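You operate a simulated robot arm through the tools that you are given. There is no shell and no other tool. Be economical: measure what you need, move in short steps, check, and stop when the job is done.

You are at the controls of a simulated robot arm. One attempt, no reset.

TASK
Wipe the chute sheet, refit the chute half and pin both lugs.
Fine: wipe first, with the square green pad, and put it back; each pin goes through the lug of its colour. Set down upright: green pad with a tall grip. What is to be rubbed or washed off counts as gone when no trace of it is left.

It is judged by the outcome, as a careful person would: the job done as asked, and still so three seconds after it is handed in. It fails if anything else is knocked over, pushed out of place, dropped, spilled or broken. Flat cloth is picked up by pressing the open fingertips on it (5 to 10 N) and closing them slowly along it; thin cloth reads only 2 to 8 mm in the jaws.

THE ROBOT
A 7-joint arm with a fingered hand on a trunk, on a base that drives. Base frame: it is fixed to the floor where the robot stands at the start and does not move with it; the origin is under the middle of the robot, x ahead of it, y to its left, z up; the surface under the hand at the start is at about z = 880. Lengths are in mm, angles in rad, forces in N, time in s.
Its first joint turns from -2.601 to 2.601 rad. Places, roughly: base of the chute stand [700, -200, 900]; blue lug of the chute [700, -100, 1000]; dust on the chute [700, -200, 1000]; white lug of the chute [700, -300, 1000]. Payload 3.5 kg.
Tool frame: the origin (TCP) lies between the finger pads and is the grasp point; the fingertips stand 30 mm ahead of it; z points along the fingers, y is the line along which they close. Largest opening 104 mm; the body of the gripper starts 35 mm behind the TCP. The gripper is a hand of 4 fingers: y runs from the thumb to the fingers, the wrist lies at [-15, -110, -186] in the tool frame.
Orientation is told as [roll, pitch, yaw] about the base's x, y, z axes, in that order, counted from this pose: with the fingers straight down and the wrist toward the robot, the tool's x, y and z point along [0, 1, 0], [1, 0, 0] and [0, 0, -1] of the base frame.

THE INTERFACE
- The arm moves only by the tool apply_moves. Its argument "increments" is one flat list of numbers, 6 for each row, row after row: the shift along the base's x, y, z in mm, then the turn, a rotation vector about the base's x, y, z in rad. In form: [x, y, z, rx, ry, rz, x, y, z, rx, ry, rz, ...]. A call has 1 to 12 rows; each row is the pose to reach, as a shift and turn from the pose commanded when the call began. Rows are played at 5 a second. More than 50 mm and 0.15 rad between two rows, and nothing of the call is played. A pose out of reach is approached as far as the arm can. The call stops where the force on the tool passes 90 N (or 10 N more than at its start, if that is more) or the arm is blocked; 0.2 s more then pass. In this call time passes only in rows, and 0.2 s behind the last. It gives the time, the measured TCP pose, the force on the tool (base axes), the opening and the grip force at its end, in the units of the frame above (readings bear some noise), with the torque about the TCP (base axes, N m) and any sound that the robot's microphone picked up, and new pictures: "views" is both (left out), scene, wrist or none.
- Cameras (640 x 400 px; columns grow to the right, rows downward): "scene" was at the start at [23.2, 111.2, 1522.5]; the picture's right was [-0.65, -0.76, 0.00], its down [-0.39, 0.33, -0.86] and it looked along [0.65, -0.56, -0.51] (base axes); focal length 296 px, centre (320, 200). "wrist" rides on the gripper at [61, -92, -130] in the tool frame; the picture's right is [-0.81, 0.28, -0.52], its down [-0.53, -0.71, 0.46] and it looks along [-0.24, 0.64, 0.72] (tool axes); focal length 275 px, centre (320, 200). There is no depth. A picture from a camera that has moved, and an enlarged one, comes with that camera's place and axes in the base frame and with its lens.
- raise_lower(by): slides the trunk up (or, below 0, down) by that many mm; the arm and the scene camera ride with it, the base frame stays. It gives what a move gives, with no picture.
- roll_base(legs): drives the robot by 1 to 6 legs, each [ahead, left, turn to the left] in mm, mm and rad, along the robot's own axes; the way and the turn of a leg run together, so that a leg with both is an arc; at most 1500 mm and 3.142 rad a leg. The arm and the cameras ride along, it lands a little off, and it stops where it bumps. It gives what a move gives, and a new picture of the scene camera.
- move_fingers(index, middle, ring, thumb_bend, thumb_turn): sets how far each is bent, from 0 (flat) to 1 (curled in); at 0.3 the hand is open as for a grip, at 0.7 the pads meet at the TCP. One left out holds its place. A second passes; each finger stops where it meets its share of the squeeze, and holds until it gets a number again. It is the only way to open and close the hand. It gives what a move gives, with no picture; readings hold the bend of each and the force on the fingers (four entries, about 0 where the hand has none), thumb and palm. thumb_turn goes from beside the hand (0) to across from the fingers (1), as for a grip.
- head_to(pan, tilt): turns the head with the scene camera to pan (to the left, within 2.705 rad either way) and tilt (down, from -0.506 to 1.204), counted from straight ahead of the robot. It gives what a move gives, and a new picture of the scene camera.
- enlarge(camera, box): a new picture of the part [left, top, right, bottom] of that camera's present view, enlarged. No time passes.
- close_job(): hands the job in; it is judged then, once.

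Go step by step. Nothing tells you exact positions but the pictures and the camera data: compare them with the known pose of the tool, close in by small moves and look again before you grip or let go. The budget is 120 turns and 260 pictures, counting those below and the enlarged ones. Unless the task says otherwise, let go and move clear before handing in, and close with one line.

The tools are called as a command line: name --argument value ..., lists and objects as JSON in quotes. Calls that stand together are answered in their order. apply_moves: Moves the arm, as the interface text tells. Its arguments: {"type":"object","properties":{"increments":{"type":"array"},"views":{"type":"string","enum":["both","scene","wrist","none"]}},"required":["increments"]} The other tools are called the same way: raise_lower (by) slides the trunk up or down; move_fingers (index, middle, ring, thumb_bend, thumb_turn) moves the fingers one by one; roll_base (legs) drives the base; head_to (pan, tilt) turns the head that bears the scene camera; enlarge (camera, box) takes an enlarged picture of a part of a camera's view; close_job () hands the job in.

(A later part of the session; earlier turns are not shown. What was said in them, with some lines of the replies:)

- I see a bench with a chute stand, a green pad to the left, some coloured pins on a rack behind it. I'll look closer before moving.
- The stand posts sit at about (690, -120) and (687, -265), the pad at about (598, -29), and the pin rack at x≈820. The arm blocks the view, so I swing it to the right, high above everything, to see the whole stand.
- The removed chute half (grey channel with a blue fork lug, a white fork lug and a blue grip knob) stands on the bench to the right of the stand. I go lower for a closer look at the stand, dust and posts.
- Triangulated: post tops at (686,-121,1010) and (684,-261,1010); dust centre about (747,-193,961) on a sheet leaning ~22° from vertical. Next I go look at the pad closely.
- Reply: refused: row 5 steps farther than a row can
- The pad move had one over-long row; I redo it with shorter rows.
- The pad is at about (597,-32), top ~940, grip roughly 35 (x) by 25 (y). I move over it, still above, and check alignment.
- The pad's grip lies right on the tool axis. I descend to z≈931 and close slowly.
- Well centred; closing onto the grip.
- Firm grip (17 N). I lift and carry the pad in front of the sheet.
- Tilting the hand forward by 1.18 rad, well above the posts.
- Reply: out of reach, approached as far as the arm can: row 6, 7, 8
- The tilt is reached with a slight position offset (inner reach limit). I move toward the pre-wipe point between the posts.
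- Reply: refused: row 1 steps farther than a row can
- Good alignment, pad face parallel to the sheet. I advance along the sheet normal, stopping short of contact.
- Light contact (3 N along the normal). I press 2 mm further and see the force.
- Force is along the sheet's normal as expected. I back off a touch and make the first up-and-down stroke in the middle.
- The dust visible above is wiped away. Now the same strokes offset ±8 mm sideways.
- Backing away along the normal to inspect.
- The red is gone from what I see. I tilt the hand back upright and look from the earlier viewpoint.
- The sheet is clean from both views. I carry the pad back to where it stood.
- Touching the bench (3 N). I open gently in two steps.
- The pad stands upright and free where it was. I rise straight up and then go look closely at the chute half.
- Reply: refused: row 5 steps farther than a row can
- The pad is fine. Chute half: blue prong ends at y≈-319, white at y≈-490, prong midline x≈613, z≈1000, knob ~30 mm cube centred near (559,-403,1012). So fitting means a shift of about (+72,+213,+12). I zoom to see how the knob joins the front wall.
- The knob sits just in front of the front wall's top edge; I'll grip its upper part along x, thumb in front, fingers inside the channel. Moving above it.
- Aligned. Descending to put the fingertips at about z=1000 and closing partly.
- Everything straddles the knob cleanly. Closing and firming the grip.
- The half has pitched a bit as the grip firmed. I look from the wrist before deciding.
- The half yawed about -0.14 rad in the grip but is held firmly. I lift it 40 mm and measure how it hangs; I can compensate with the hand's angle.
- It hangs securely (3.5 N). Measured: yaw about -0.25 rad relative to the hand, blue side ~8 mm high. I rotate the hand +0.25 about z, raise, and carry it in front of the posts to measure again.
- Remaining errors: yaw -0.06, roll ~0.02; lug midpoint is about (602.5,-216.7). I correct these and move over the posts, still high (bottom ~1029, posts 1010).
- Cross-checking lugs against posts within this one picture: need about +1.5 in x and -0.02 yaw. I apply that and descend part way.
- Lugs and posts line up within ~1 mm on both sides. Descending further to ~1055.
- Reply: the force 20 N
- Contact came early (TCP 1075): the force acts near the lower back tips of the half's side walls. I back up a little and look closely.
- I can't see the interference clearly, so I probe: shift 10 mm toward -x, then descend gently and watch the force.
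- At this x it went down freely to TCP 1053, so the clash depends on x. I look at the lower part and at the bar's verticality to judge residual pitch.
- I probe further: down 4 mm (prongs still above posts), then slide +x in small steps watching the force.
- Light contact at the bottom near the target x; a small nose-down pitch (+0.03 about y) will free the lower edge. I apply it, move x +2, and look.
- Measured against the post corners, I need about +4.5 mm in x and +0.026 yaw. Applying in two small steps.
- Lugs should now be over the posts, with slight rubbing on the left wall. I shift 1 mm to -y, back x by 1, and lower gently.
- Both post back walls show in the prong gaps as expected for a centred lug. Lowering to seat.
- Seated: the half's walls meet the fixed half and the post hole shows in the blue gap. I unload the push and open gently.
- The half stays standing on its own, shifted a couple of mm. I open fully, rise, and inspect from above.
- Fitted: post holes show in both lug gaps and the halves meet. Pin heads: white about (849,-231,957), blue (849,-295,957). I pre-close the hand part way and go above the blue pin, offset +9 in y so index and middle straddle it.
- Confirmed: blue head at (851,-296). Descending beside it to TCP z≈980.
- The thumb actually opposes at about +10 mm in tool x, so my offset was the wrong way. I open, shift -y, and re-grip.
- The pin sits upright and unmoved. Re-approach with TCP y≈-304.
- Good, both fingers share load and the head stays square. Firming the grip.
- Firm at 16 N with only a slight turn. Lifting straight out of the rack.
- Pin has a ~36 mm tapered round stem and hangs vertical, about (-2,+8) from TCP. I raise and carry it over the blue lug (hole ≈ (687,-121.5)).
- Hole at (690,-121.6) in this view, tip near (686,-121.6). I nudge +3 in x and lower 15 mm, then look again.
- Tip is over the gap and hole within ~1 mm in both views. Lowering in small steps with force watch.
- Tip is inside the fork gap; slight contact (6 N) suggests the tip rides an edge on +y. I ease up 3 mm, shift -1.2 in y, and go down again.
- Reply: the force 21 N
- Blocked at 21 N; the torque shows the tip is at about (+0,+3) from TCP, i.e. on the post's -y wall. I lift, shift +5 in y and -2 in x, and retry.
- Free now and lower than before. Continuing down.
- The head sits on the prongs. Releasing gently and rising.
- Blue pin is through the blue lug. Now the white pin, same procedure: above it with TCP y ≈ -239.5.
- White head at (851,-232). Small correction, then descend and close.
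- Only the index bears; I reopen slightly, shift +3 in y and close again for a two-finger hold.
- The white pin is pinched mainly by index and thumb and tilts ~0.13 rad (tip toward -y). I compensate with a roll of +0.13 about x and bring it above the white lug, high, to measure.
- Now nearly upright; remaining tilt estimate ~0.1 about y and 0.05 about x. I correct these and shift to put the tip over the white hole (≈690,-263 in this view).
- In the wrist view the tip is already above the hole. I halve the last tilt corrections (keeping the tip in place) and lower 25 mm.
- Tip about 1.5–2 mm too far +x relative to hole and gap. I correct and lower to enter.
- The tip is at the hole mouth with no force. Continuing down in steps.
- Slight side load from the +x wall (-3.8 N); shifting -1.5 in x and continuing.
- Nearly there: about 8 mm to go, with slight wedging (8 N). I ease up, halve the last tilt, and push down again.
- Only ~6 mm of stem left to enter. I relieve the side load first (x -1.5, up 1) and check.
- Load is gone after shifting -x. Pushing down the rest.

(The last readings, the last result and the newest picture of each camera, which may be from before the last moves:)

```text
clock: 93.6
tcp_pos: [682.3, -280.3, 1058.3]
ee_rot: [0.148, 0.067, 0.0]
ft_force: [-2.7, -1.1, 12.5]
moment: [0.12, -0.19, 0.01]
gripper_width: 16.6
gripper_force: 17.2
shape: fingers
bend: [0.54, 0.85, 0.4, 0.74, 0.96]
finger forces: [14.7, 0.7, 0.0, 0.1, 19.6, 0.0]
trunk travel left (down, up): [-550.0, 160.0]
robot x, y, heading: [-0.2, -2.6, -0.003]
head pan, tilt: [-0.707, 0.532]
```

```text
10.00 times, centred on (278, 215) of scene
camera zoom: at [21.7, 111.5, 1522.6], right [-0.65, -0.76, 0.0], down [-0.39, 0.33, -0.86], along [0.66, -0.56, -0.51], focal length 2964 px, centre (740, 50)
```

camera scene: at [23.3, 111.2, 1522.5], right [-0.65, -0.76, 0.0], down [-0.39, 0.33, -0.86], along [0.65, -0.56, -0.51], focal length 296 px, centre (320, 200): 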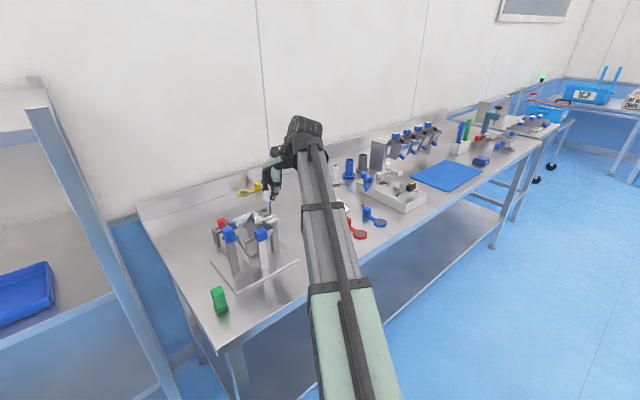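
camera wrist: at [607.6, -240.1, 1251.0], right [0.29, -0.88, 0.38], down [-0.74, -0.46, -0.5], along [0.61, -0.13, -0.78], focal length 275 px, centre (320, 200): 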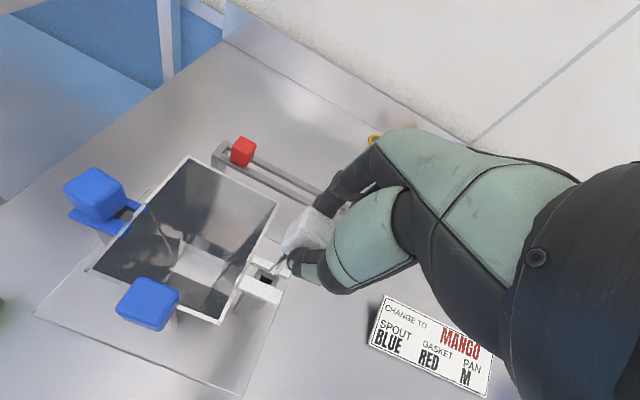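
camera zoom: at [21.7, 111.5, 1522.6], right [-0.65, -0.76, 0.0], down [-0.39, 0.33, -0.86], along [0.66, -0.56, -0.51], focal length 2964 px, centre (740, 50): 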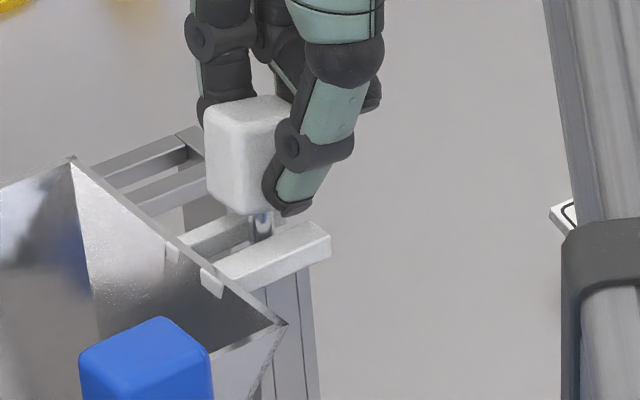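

Head ~4 mm above the prongs, a fingertip now touches the back prong. I ease up 1 mm and release; the pin drops the last few mm by itself.

apply_moves --increments '[0, 0, 1.5, 0, 0, 0]' --views "none"

move_fingers --index 0.5 --middle 0.55 --thumb_bend 0.66

move_fingers --index 0.42 --middle 0.42 --thumb_bend 0.5

enlarge --camera "scene" --box '[246, 195, 310, 235]'

enlarge --camera "wrist" --box '[220, 195, 332, 265]'

```text
clock: 94.0
tcp_pos: [682.9, -280.9, 1059.0]
ee_rot: [0.151, 0.068, 0.001]
ft_force: [-2.7, -1.3, 7.4]
moment: [0.06, -0.13, 0.01]
gripper_width: 16.4
gripper_force: 17.2
shape: fingers
bend: [0.54, 0.85, 0.4, 0.74, 0.96]
finger forces: [14.8, 0.4, 0.0, 0.0, 18.7, 0.0]
trunk travel left (down, up): [-550.0, 160.0]
robot x, y, heading: [1.8, -2.9, -0.003]
head pan, tilt: [-0.707, 0.532]
```

```text
clock: 95.0
tcp_pos: [684.4, -281.7, 1058.1]
ee_rot: [0.15, 0.067, 0.0]
ft_force: [-0.3, 0.6, 0.2]
moment: [0.0, -0.03, -0.01]
gripper_width: 32.0
gripper_force: 0.6
shape: fingers
bend: [0.5, 0.55, 0.4, 0.66, 0.97]
finger forces: [0.0, 0.0, 0.0, 0.0, 0.1, 0.0]
trunk travel left (down, up): [-550.0, 160.0]
robot x, y, heading: [1.2, -1.8, 0.004]
head pan, tilt: [-0.707, 0.532]
```

```text
clock: 96.0
tcp_pos: [683.1, -281.3, 1059.2]
ee_rot: [0.15, 0.069, 0.001]
ft_force: [1.3, 0.6, 0.5]
moment: [-0.02, 0.02, 0.02]
gripper_width: 61.9
gripper_force: 0.0
shape: fingers
bend: [0.42, 0.42, 0.4, 0.5, 0.97]
finger forces: [0.0, 0.0, 0.0, 0.0, 0.0, 0.0]
trunk travel left (down, up): [-550.0, 160.0]
robot x, y, heading: [0.9, 2.1, 0.004]
head pan, tilt: [-0.707, 0.532]
```

```text
10.00 times, centred on (278, 215) of scene
camera zoom: at [23.2, 111.2, 1522.5], right [-0.65, -0.76, 0.0], down [-0.39, 0.33, -0.86], along [0.65, -0.56, -0.51], focal length 2964 px, centre (740, 50)
```

zoom: 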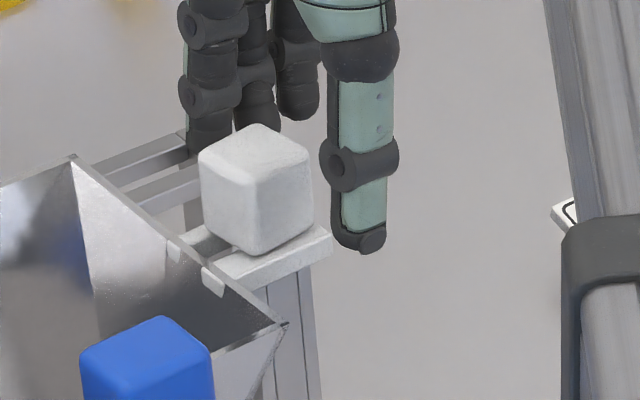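

```text
5.71 times, centred on (276, 230) of wrist
camera zoom: at [601.7, -240.4, 1201.9], right [0.3, -0.88, 0.37], down [-0.75, -0.46, -0.48], along [0.59, -0.13, -0.79], focal length 1573 px, centre (571, 29)
```

zoom: 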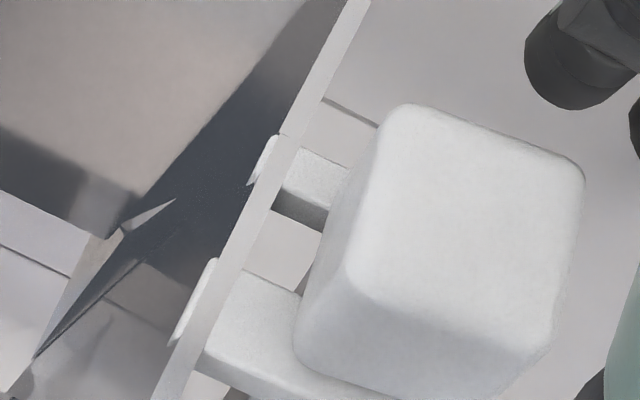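

The white pin dropped fully onto its lug. I rise straight clear and inspect everything.

apply_moves --increments '[0, 0, 30, 0, 0, 0, 0, 0, 70, 0, 0, 0, 0, 0, 110, -0.07, -0.03, 0, -10, -20, 150, -0.15, -0.068, 0, -10, -60, 190, -0.15, -0.068, 0, -10, -105, 200, -0.15, -0.068, 0, -10, -150, 200, -0.15, -0.068, 0]'

enlarge --camera "scene" --box '[190, 185, 318, 265]'

enlarge --camera "wrist" --box '[0, 130, 240, 280]'

enlarge --camera "scene" --box '[150, 250, 310, 350]'

```text
refused: row 5 steps farther than a row can; nothing moved
```

```text
5.00 times, centred on (254, 225) of scene
camera zoom: at [23.2, 111.2, 1522.5], right [-0.65, -0.76, 0.0], down [-0.39, 0.33, -0.86], along [0.65, -0.56, -0.51], focal length 1482 px, centre (650, 75)
```

zoom: 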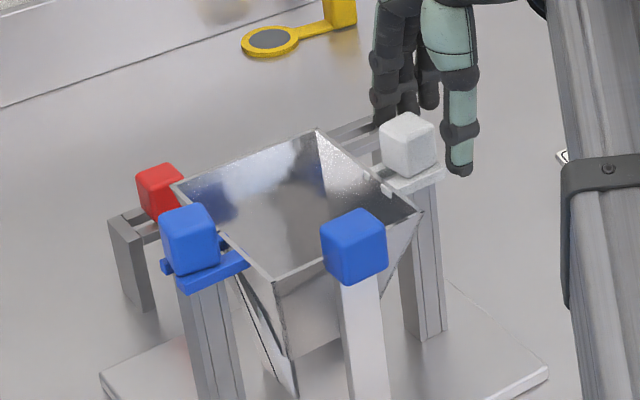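

```text
2.67 times, centred on (120, 205) of wrist
camera zoom: at [601.7, -240.4, 1201.9], right [0.3, -0.88, 0.37], down [-0.75, -0.46, -0.48], along [0.59, -0.13, -0.79], focal length 734 px, centre (853, 187)
```

zoom: 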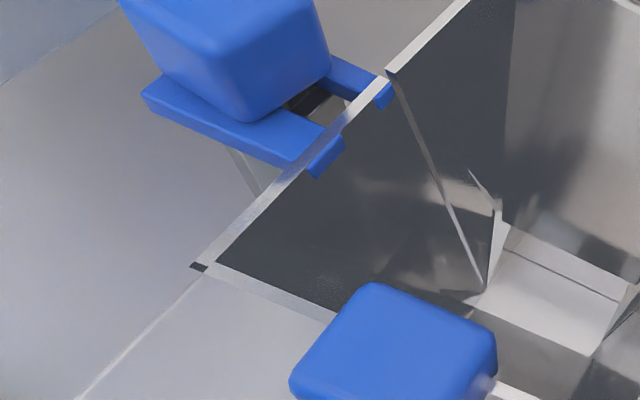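

```text
4.00 times, centred on (230, 300) of scene
camera zoom: at [23.2, 111.2, 1522.5], right [-0.65, -0.76, 0.0], down [-0.39, 0.33, -0.86], along [0.65, -0.56, -0.51], focal length 1186 px, centre (680, -200)
```

zoom: 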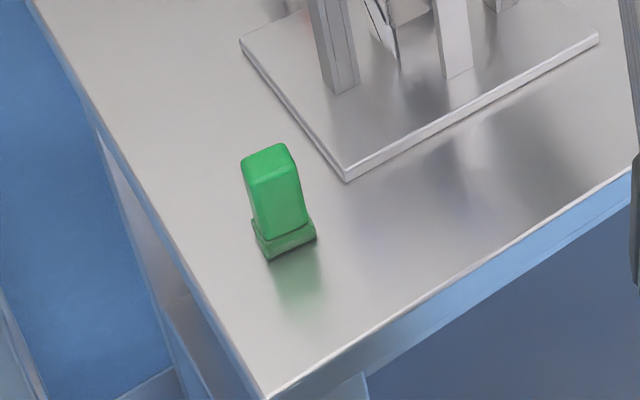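

Everything looks right. I rise clear with shorter rows.

apply_moves --increments '[0, 0, 30, 0, 0, 0, 0, 0, 70, 0, 0, 0, 0, 0, 110, -0.07, -0.03, 0, -10, -20, 145, -0.15, -0.068, 0, -10, -55, 170, -0.15, -0.068, 0, -10, -100, 180, -0.15, -0.068, 0, -10, -148, 185, -0.15, -0.068, 0]'

enlarge --camera "scene" --box '[190, 195, 302, 265]'

enlarge --camera "wrist" --box '[0, 130, 256, 290]'

```text
clock: 97.6
tcp_pos: [672.9, -430.1, 1242.4]
ee_rot: [0.003, -0.001, -0.003]
ft_force: [0.3, -0.6, -0.5]
moment: [0.0, -0.02, 0.01]
gripper_width: 62.2
gripper_force: 0.1
shape: fingers
bend: [0.42, 0.42, 0.4, 0.5, 0.97]
finger forces: [0.2, 0.0, 0.0, 0.0, 0.0, 0.0]
trunk travel left (down, up): [-550.0, 160.0]
robot x, y, heading: [-2.5, -1.9, -0.0]
head pan, tilt: [-0.707, 0.532]
camera scene: at [23.3, 110.8, 1522.5], right [-0.65, -0.76, 0.0], down [-0.39, 0.33, -0.86], along [0.66, -0.56, -0.51], focal length 296 px, centre (320, 200)
camera wrist: at [581.7, -368.5, 1372.1], right [0.27, -0.81, 0.52], down [-0.71, -0.53, -0.46], along [0.64, -0.25, -0.72], focal length 275 px, centre (320, 200)
```

scene: 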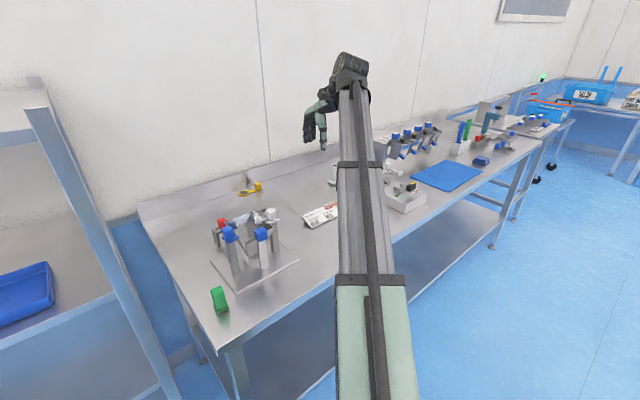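
wrist: 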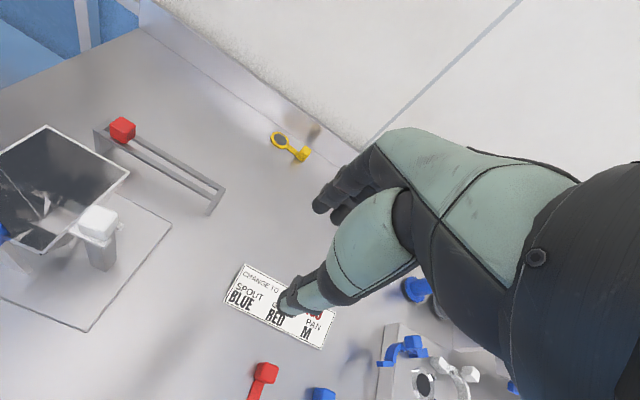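

```text
5.71 times, centred on (246, 230) of scene
camera zoom: at [23.3, 110.8, 1522.5], right [-0.65, -0.76, 0.0], down [-0.39, 0.33, -0.86], along [0.66, -0.56, -0.51], focal length 1694 px, centre (743, 29)
```

zoom: 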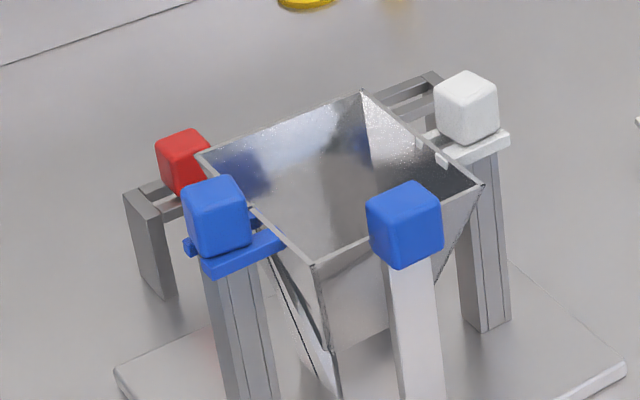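

```text
2.50 times, centred on (128, 210) of wrist
camera zoom: at [581.7, -368.5, 1372.1], right [0.27, -0.81, 0.52], down [-0.71, -0.53, -0.46], along [0.64, -0.25, -0.72], focal length 688 px, centre (800, 175)
```

zoom: 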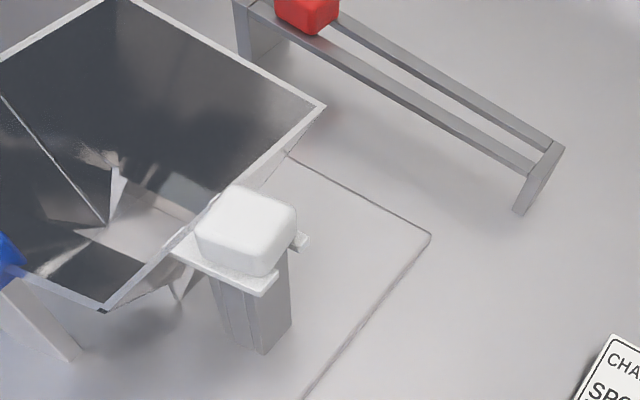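

The sheet is wiped clean, the chute half is fitted, and a pin of matching colour sits in each lug. The pad stands upright in its place, and the hand is clear.

close_job

```text
The job is handed in.
```

I wiped the chute sheet clean with the green pad, refitted the chute half, and pinned the blue lug with the blue pin and the white lug with the white pin. The pad is back upright in its place, and the hand was clear when I handed the job in.
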